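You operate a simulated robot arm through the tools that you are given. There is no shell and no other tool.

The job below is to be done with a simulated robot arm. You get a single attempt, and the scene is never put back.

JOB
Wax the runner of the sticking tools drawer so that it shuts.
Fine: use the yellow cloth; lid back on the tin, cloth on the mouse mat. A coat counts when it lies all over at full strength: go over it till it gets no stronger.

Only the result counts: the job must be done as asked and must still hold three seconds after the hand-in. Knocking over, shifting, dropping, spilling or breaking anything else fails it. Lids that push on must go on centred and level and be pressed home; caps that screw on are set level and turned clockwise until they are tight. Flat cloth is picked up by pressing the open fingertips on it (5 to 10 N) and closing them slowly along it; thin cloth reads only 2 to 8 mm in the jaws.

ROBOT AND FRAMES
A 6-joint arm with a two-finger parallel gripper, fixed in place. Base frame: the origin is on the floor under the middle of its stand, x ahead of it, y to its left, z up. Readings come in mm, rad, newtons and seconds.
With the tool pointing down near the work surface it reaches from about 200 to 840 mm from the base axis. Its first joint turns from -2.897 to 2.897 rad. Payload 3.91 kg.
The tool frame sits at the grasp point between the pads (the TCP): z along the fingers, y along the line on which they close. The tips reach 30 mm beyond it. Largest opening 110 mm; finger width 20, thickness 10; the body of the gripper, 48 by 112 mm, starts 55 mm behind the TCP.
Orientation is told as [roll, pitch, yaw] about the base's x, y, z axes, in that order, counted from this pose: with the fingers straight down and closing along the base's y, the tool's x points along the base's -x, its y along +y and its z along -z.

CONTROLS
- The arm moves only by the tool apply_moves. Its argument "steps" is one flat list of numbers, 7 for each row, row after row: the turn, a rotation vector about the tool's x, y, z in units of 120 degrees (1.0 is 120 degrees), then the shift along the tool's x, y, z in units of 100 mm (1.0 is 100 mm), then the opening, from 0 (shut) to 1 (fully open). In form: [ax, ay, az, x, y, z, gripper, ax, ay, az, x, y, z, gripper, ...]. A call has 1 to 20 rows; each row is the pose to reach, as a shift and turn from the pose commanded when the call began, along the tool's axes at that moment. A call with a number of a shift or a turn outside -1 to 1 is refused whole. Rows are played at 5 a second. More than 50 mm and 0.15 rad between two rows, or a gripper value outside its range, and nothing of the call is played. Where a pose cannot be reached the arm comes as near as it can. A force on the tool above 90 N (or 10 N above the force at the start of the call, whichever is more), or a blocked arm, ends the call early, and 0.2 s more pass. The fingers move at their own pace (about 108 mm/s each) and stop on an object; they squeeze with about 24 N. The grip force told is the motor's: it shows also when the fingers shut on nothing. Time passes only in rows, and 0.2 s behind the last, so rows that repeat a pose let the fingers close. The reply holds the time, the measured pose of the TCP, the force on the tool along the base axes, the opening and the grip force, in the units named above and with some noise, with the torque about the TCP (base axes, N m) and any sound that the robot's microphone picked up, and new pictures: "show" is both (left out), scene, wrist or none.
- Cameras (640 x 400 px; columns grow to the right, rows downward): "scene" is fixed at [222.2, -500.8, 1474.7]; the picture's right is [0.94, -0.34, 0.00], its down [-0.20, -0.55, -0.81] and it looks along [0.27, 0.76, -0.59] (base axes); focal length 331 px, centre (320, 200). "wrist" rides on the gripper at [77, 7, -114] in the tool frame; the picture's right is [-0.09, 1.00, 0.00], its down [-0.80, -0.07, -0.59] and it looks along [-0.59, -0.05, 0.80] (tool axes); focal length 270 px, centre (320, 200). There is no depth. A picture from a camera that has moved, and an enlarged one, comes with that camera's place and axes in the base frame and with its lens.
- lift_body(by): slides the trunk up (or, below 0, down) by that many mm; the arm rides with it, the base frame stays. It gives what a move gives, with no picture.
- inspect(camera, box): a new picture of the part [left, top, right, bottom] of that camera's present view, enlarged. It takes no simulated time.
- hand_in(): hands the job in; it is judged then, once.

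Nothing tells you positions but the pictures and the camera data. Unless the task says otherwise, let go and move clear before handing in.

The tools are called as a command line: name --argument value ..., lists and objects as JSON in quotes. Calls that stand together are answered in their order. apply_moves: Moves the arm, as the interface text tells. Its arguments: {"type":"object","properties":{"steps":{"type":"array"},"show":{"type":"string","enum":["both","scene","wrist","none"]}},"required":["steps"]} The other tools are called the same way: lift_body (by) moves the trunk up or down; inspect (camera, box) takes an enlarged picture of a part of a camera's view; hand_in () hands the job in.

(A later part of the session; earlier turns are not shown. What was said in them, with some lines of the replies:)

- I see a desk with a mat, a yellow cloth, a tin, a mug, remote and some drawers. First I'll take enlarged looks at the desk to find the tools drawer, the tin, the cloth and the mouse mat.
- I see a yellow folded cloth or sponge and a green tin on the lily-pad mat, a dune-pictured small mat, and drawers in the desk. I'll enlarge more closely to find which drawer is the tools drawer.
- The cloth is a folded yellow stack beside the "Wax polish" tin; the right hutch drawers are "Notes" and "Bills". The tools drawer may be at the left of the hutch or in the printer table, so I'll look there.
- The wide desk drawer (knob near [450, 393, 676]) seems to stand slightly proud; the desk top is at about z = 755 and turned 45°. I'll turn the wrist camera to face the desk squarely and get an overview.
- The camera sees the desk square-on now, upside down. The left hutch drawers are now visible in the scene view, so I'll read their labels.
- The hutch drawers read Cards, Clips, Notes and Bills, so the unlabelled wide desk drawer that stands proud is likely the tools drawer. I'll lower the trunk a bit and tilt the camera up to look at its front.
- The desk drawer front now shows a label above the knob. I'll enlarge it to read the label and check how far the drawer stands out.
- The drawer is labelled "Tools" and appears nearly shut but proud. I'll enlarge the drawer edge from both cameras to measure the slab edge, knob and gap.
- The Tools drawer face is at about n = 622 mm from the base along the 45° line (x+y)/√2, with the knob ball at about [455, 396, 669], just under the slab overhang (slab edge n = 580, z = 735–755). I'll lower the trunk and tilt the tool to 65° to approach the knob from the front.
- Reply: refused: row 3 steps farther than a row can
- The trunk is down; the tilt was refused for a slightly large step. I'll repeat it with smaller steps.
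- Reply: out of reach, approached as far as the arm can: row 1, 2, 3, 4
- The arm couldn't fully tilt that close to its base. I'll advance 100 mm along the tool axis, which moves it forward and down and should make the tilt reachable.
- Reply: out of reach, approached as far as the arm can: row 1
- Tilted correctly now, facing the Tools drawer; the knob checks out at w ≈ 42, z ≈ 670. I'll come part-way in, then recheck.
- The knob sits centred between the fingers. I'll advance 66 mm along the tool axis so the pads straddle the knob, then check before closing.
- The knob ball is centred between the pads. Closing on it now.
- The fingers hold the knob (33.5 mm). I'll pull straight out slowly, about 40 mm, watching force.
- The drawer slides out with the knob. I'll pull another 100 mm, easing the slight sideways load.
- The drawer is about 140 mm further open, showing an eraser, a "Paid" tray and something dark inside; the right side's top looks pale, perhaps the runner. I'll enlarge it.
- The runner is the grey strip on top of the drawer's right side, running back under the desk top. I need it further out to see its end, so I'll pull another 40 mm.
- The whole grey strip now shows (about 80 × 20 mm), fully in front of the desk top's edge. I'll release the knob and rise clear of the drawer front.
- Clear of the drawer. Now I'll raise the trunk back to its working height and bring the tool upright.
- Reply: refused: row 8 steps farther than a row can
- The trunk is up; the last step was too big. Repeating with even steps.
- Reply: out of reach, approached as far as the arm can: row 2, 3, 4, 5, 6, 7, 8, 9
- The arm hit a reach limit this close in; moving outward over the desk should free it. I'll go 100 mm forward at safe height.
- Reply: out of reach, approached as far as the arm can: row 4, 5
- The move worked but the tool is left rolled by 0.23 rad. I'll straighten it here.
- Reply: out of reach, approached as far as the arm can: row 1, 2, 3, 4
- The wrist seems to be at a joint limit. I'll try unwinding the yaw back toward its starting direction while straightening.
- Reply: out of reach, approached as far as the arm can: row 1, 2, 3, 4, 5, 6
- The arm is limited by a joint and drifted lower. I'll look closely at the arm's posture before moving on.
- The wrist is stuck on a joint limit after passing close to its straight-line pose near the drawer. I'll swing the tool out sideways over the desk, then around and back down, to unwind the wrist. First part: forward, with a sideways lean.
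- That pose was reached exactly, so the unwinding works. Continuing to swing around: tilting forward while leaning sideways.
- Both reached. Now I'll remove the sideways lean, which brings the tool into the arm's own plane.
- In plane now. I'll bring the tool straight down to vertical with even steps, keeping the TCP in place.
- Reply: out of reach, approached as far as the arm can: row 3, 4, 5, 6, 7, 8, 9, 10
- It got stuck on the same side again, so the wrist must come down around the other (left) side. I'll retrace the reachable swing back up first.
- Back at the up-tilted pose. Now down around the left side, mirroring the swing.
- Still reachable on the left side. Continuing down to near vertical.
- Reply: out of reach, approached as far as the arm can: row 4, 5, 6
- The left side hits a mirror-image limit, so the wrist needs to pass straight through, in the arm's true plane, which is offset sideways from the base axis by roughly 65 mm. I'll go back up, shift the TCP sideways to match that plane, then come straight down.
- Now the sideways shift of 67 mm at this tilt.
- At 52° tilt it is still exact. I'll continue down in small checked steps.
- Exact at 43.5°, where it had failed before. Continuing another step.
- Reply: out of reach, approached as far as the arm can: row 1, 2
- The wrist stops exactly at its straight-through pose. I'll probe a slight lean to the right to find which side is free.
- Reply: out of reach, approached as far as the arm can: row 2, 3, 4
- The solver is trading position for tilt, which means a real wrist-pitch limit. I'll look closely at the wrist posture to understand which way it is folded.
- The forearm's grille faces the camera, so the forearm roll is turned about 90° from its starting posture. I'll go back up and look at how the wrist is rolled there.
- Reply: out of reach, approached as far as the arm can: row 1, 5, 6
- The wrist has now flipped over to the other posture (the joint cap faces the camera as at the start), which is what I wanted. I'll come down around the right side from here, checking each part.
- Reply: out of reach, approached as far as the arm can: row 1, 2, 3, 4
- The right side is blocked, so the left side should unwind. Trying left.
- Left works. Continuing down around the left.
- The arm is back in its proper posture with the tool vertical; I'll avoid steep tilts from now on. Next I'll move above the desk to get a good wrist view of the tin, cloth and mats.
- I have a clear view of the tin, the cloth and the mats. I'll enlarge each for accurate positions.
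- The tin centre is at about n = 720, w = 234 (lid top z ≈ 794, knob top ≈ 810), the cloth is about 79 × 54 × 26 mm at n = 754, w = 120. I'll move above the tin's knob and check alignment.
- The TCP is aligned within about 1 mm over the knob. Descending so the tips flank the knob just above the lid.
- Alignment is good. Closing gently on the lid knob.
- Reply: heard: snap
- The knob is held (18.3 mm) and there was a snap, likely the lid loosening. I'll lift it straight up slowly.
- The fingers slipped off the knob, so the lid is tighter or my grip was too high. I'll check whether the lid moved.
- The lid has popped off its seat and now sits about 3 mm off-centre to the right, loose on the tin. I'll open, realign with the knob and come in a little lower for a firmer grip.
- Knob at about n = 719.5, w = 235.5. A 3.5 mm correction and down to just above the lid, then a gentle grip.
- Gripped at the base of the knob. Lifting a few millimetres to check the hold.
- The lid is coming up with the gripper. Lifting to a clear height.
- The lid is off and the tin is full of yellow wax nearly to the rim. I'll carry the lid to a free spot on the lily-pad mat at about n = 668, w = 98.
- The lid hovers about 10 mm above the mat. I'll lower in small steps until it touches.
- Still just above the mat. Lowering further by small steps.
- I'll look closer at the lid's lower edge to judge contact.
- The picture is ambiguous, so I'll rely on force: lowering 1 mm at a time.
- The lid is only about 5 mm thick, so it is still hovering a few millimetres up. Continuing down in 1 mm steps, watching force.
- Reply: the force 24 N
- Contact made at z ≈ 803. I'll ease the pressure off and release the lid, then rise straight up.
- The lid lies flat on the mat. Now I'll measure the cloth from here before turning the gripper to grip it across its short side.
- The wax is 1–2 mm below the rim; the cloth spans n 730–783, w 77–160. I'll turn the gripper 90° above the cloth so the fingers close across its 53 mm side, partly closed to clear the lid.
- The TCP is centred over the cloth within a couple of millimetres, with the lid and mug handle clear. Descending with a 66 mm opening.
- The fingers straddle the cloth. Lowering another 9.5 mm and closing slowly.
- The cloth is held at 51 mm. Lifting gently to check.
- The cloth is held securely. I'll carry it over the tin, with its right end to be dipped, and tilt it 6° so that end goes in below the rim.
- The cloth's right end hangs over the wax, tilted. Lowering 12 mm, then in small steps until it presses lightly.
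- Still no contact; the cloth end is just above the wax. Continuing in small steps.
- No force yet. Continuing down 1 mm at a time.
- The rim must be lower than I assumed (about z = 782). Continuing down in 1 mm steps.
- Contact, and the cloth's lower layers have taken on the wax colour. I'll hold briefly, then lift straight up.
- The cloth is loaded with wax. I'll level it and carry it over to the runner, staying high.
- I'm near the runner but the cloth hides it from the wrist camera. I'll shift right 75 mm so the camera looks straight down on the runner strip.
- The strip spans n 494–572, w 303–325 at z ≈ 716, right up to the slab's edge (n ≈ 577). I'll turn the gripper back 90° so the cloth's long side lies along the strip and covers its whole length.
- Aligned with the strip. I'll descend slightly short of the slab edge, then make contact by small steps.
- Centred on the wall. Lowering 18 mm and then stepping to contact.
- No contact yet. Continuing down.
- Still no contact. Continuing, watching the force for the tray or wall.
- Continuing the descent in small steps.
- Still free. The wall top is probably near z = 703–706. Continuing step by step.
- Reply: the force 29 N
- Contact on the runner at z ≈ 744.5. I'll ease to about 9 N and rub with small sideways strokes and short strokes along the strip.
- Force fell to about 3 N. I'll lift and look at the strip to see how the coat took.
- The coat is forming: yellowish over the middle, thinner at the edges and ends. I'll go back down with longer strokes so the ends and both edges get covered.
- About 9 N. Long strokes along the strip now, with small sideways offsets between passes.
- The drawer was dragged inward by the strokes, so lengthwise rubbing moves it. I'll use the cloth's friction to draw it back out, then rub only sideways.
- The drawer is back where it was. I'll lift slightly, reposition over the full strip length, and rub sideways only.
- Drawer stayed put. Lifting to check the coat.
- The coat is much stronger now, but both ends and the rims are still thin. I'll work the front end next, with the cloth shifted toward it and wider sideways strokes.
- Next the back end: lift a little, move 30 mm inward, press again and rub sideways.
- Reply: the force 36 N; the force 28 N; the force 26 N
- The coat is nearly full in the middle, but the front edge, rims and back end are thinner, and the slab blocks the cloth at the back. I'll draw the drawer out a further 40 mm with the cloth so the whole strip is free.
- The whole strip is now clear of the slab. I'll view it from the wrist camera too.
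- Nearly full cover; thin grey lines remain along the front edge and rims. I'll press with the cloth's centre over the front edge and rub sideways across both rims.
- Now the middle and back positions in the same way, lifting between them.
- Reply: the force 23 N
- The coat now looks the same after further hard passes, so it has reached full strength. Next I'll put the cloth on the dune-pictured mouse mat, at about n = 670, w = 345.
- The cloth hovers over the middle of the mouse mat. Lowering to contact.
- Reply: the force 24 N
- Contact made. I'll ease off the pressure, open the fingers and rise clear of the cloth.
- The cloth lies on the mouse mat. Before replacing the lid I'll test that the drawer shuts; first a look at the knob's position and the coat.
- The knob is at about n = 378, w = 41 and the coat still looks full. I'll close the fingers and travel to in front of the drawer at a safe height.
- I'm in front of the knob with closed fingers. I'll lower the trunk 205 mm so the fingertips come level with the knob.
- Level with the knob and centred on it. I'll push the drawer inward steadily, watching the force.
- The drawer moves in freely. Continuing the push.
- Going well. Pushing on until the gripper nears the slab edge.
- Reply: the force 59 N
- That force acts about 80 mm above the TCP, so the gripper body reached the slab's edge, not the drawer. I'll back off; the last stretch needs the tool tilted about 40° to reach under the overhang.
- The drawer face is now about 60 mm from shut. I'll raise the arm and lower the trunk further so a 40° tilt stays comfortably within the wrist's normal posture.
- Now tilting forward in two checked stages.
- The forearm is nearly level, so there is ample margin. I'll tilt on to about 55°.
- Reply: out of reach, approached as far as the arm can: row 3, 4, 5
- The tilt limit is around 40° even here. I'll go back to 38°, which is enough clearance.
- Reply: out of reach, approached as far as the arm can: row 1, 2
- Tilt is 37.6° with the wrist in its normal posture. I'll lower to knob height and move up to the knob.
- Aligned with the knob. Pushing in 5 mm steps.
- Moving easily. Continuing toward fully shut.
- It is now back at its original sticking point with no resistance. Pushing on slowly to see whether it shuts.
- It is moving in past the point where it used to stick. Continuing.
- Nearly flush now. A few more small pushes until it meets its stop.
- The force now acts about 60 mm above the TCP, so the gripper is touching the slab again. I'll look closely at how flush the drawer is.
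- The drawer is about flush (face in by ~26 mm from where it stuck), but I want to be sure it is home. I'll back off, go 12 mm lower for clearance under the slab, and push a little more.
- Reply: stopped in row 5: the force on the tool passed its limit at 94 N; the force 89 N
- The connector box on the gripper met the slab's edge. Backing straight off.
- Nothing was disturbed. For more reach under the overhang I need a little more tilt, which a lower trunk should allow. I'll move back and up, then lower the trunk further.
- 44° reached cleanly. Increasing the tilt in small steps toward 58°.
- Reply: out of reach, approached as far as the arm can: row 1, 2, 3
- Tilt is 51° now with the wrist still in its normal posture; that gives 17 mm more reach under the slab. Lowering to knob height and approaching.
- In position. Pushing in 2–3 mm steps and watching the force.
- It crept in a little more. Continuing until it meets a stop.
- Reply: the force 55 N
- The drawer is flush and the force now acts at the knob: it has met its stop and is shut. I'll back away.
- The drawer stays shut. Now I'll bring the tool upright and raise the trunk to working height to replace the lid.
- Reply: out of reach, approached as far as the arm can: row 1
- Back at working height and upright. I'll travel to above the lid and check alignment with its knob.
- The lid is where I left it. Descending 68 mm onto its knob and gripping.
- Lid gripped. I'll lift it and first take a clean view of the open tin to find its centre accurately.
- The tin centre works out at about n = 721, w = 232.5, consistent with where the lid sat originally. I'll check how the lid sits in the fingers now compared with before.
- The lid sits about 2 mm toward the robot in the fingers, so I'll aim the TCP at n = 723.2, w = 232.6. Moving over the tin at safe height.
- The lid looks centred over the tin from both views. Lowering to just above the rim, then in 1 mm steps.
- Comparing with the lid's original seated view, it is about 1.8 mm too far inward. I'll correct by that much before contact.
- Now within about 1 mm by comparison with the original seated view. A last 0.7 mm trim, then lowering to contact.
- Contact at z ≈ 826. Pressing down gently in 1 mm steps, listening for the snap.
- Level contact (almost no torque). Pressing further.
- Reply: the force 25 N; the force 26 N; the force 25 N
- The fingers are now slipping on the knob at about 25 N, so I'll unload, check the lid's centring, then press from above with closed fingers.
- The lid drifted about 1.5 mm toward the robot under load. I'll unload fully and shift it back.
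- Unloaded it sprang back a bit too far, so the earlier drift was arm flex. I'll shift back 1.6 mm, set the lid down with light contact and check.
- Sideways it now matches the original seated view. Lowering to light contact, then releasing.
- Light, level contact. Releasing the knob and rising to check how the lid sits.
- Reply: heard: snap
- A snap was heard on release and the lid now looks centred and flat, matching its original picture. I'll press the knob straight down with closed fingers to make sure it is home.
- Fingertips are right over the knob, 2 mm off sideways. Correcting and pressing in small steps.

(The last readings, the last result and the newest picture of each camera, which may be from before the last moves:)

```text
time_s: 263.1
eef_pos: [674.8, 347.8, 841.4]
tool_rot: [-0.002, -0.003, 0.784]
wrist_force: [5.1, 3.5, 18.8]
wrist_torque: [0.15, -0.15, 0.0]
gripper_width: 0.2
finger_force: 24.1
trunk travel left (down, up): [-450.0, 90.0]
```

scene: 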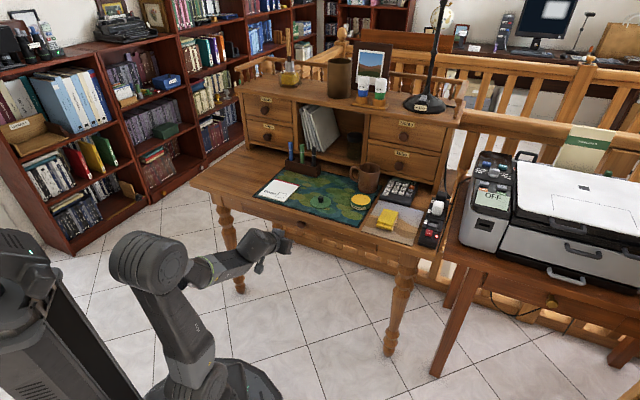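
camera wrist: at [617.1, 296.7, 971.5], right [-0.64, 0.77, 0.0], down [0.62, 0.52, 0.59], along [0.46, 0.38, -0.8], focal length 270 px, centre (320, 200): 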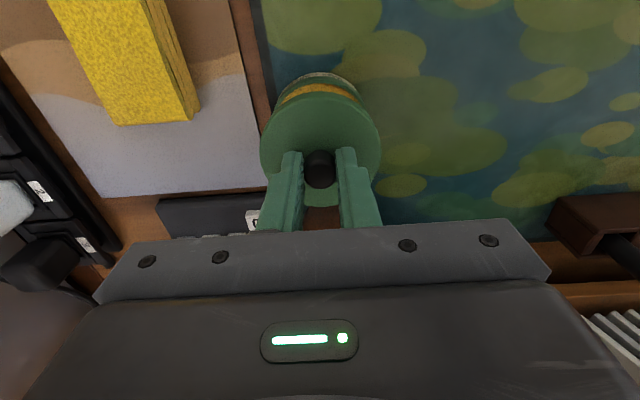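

Contact at the knob, 19 N. Pressing on to about 45 N with a little sideways compensation.

apply_moves --steps '[0, 0, 0, -0.006, 0, 0.01, 0, 0, 0, 0, -0.01, 0, 0.02, 0, 0, 0, 0, -0.01, 0, 0.02, 0]' --show "none"

apply_moves --steps '[0, 0, 0, -0.004, 0, 0.01, 0, 0, 0, 0, -0.006, 0, 0.02, 0, 0, 0, 0, -0.006, 0, 0.02, 0]' --show "none"

inspect --camera "scene" --box '[340, 180, 382, 214]'

```text
time_s: 263.9
eef_pos: [674.5, 348.3, 840.9]
tool_rot: [-0.001, -0.005, 0.783]
wrist_force: [5.3, 2.3, 34.6]
wrist_torque: [0.08, -0.15, 0.03]
gripper_width: 0.1
finger_force: 24.0
trunk travel left (down, up): [-450.0, 90.0]
```

```text
time_s: 264.7
eef_pos: [675.1, 348.8, 841.3]
tool_rot: [-0.002, -0.007, 0.784]
wrist_force: [3.1, -2.4, 43.5]
wrist_torque: [-0.04, -0.04, 0.0]
gripper_width: 0.0
finger_force: 24.2
trunk travel left (down, up): [-450.0, 90.0]
```

```text
11.76 times, centred on (361, 197) of scene
camera zoom: at [222.2, -500.8, 1474.7], right [0.94, -0.34, 0.0], down [-0.2, -0.55, -0.81], along [0.27, 0.76, -0.59], focal length 3895 px, centre (-162, 235)
```

zoom: 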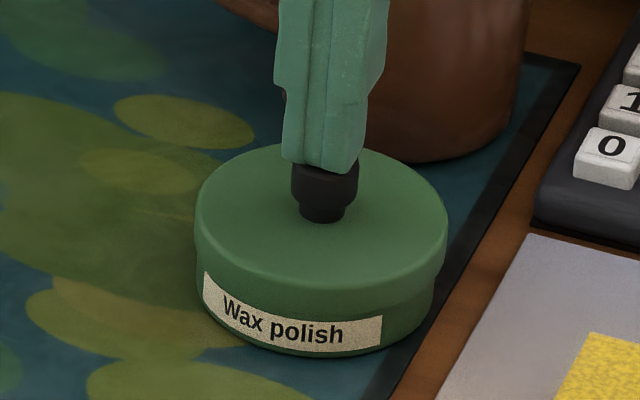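

Pressed to 44 N with no further travel. I'll rise clear and compare with the very first picture of the closed tin.

apply_moves --steps '[0, 0, 0, 0, 0, -0.05, 0, 0, 0, 0, 0, 0, -0.25, 0, 0, 0, 0, 0, 0, -0.6, 0, 0, 0, 0, 0.3, 0.3, -0.9, 0, 0, 0, 0, 0.5, 0.5, -0.9, 0, 0, 0, 0, 0.5, 0.5, -0.9, 0]' --show "none"

inspect --camera "scene" --box '[310, 170, 400, 226]'

inspect --camera "scene" --box '[342, 182, 378, 218]'

```text
refused: row 4 steps farther than a row can; nothing moved
```

```text
7.11 times, centred on (355, 198) of scene
camera zoom: at [222.2, -500.8, 1474.7], right [0.94, -0.34, 0.0], down [-0.2, -0.55, -0.81], along [0.27, 0.76, -0.59], focal length 2354 px, centre (71, 214)
```

zoom: 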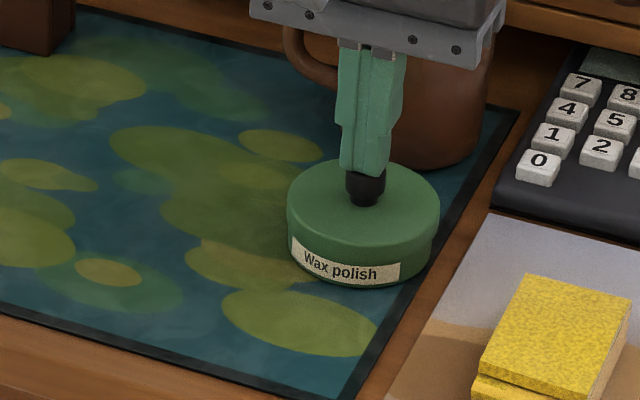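

```text
11.11 times, centred on (360, 200) of scene
camera zoom: at [222.2, -500.8, 1474.7], right [0.94, -0.34, 0.0], down [-0.2, -0.55, -0.81], along [0.27, 0.76, -0.59], focal length 3678 px, centre (-124, 200)
```

zoom: 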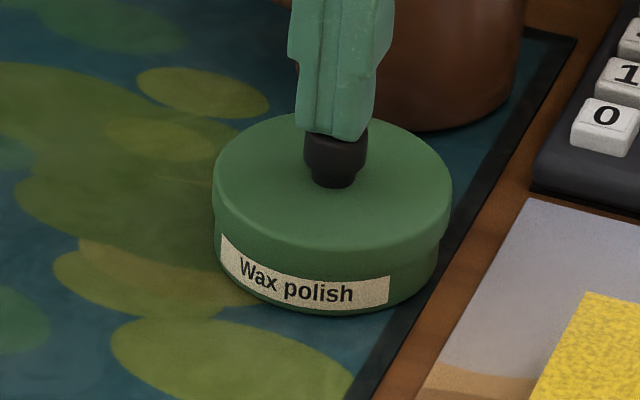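

Sideways the lid matches its original picture. I'll rise clear with smaller steps and look closely at the seam all round.

apply_moves --steps '[0, 0, 0, 0, 0, -0.05, 0, 0, 0, 0, 0, 0, -0.25, 0, 0, 0, 0, 0, 0, -0.55, 0, 0, 0, 0, 0, 0, -0.9, 0, 0, 0, 0, 0.3, 0.3, -0.9, 0, 0, 0, 0, 0.55, 0.6, -0.9, 0, 0, 0, 0, 0.55, 0.6, -0.9, 0]' --show "none"

inspect --camera "scene" --box '[310, 170, 400, 226]'

inspect --camera "scene" --box '[342, 182, 378, 218]'

inspect --camera "wrist" --box '[130, 60, 330, 200]'

```text
time_s: 266.3
eef_pos: [594.6, 353.9, 924.4]
tool_rot: [0.001, 0.002, 0.784]
wrist_force: [0.1, 0.4, 1.6]
wrist_torque: [-0.02, 0.03, -0.01]
gripper_width: 0.0
finger_force: 24.0
trunk travel left (down, up): [-450.0, 90.0]
```

```text
7.11 times, centred on (355, 198) of scene
camera zoom: at [222.2, -500.8, 1474.7], right [0.94, -0.34, 0.0], down [-0.2, -0.55, -0.81], along [0.27, 0.76, -0.59], focal length 2354 px, centre (71, 214)
```

zoom: 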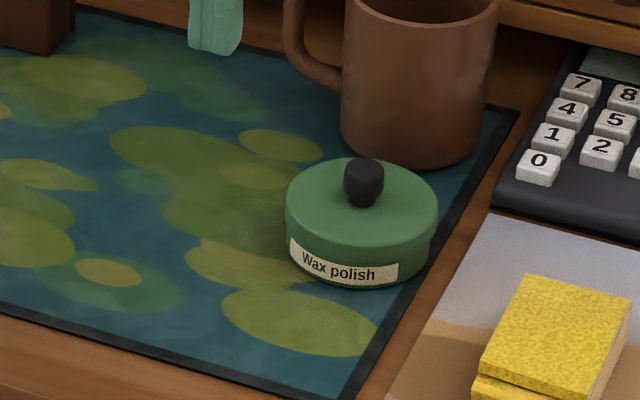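

```text
11.11 times, centred on (360, 200) of scene
camera zoom: at [222.2, -500.8, 1474.7], right [0.94, -0.34, 0.0], down [-0.2, -0.55, -0.81], along [0.27, 0.76, -0.59], focal length 3678 px, centre (-124, 200)
```

zoom: 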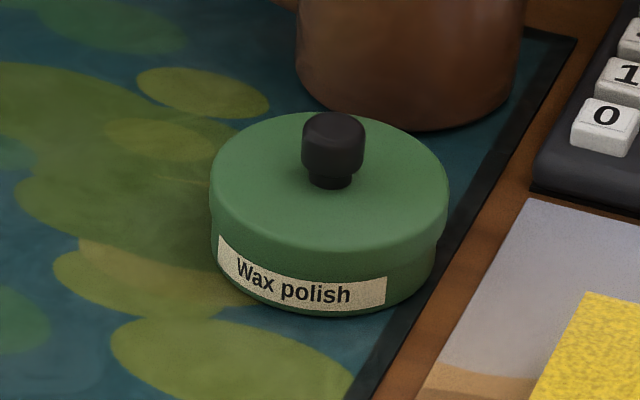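

```text
2.86 times, centred on (230, 130) of wrist
camera zoom: at [535.5, 302.5, 1038.5], right [-0.64, 0.77, 0.0], down [0.62, 0.52, 0.59], along [0.46, 0.38, -0.8], focal length 772 px, centre (577, 400)
```

zoom: 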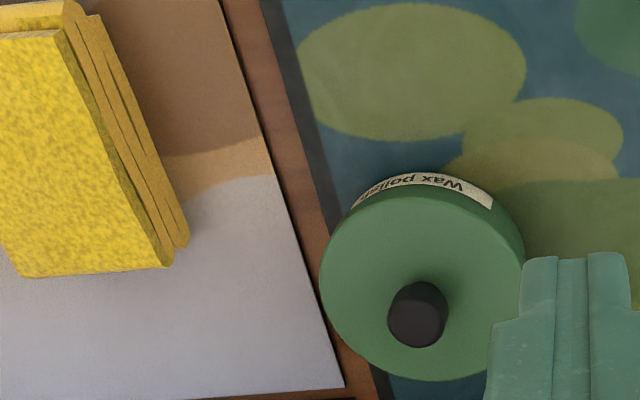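

The tin now matches its original closed picture exactly. I'll move the arm clear and do a final check of the whole scene.

apply_moves --steps '[0, 0, 0, 0.1, 0.1, -0.3, 0, 0, 0, 0, 0.3, 0.25, -0.6, 0.2, 0, 0, 0, 0.6, 0.4, -0.8, 0.4, 0, 0, 0, 0.9, 0.5, -0.9, 0.5, 0, 0, 0, 1.0, 0.6, -1.0, 0.5, 0, 0, 0, 1.0, 0.6, -1.0, 0.5]' --show "scene"

apply_moves --steps '[0, 0, 0, 0.3, 0, 0, 0.5, 0, 0, 0, 0.6, 0, 0, 0.5, 0, 0, 0, 0.9, 0, 0, 0.5, 0, 0, 0, 0.9, 0, 0, 0.5]' --show "scene"

inspect --camera "scene" --box '[240, 140, 460, 278]'

inspect --camera "scene" --box '[350, 220, 420, 264]'

```text
time_s: 267.7
eef_pos: [481.4, 324.1, 1025.5]
tool_rot: [0.002, 0.002, 0.784]
wrist_force: [0.3, 0.6, -0.5]
wrist_torque: [0.04, -0.01, 0.04]
gripper_width: 54.8
finger_force: 0.1
trunk travel left (down, up): [-450.0, 90.0]
```

scene: 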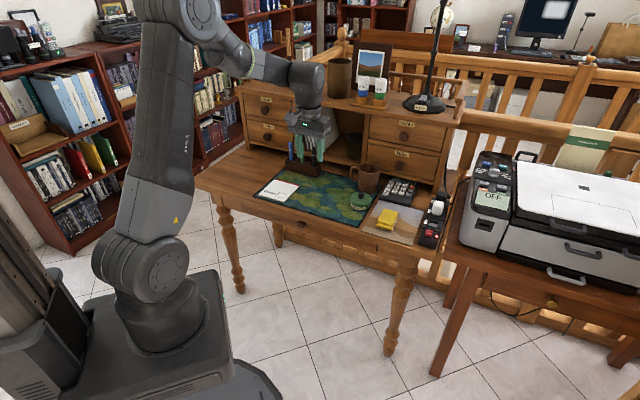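

```text
time_s: 268.7
eef_pos: [417.0, 261.8, 1024.4]
tool_rot: [0.0, 0.001, 0.783]
wrist_force: [-0.4, -0.9, -0.5]
wrist_torque: [-0.01, -0.02, -0.01]
gripper_width: 55.1
finger_force: 0.0
trunk travel left (down, up): [-450.0, 90.0]
```

scene: 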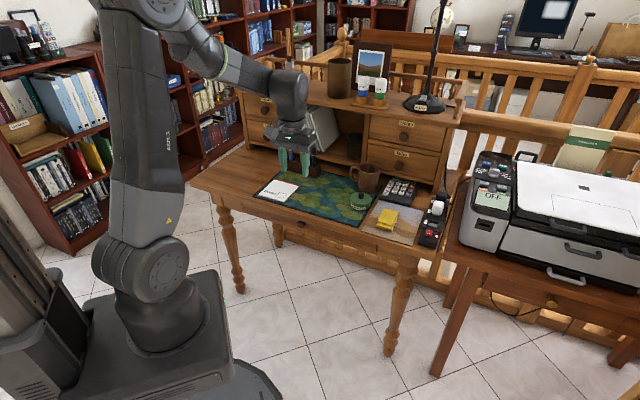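

```text
2.90 times, centred on (350, 209) of scene
camera zoom: at [222.2, -500.8, 1474.7], right [0.94, -0.34, 0.0], down [-0.2, -0.55, -0.81], along [0.27, 0.76, -0.59], focal length 960 px, centre (233, 174)
```

zoom: 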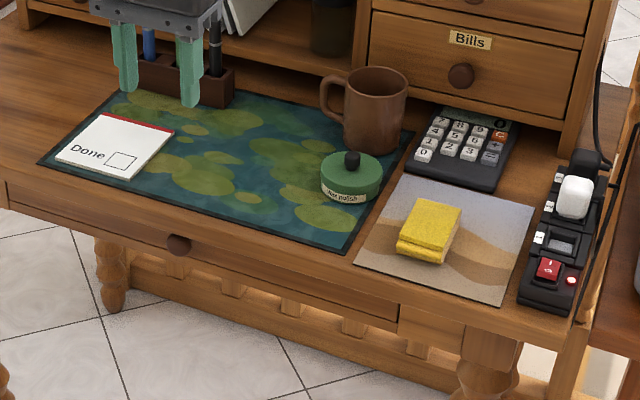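

```text
9.09 times, centred on (385, 242) of scene
camera zoom: at [222.2, -500.8, 1474.7], right [0.94, -0.34, 0.0], down [-0.2, -0.55, -0.81], along [0.27, 0.76, -0.59], focal length 3010 px, centre (-271, -182)
```

zoom: 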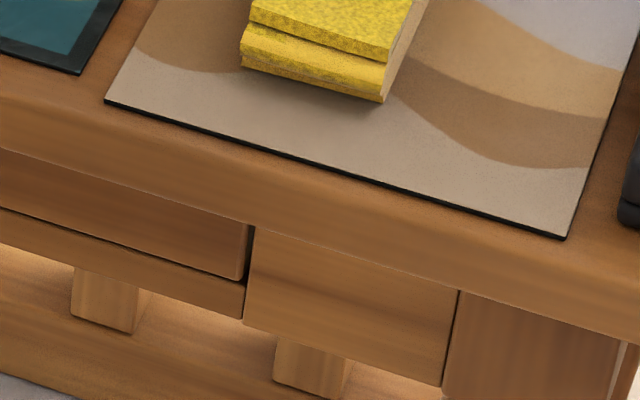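

The drawer is shut flush, the lid is back on the tin, the yellow cloth lies on the mouse mat, and nothing else on the desk has moved. The arm is clear, so I'm handing the job in.

hand_in

```text
The job is handed in.
```

The tools drawer's runner is waxed and the drawer now shuts flush. I've handed the job in.

- **Runner:** I loaded the yellow cloth with wax and rubbed the strip until extra passes made no visible difference. A thin grey line stayed visible along the front edge and the sides however much I rubbed. I took that as how the coat looks rather than bare runner, but I couldn't confirm it.
- **Drawer:** It slid past the point where it used to stick with almost no resistance, met its stop, and stayed shut.
- **Tin:** The lid is back on, centred and level. I heard it snap, then pressed it with about 44 N without any further movement. It looks the same as in the first picture.
- **Cloth:** It's lying on the mat with the sand dunes, which I took to be the mouse mat.

Nothing else on the desk looks moved. While pushing the drawer in, the gripper hit the edge of the desk top twice, once hard enough (about 94 N) to stop the move; I saw no damage. The tools and tray inside the drawer travelled in and out with it, and I couldn't check them once it was shut.
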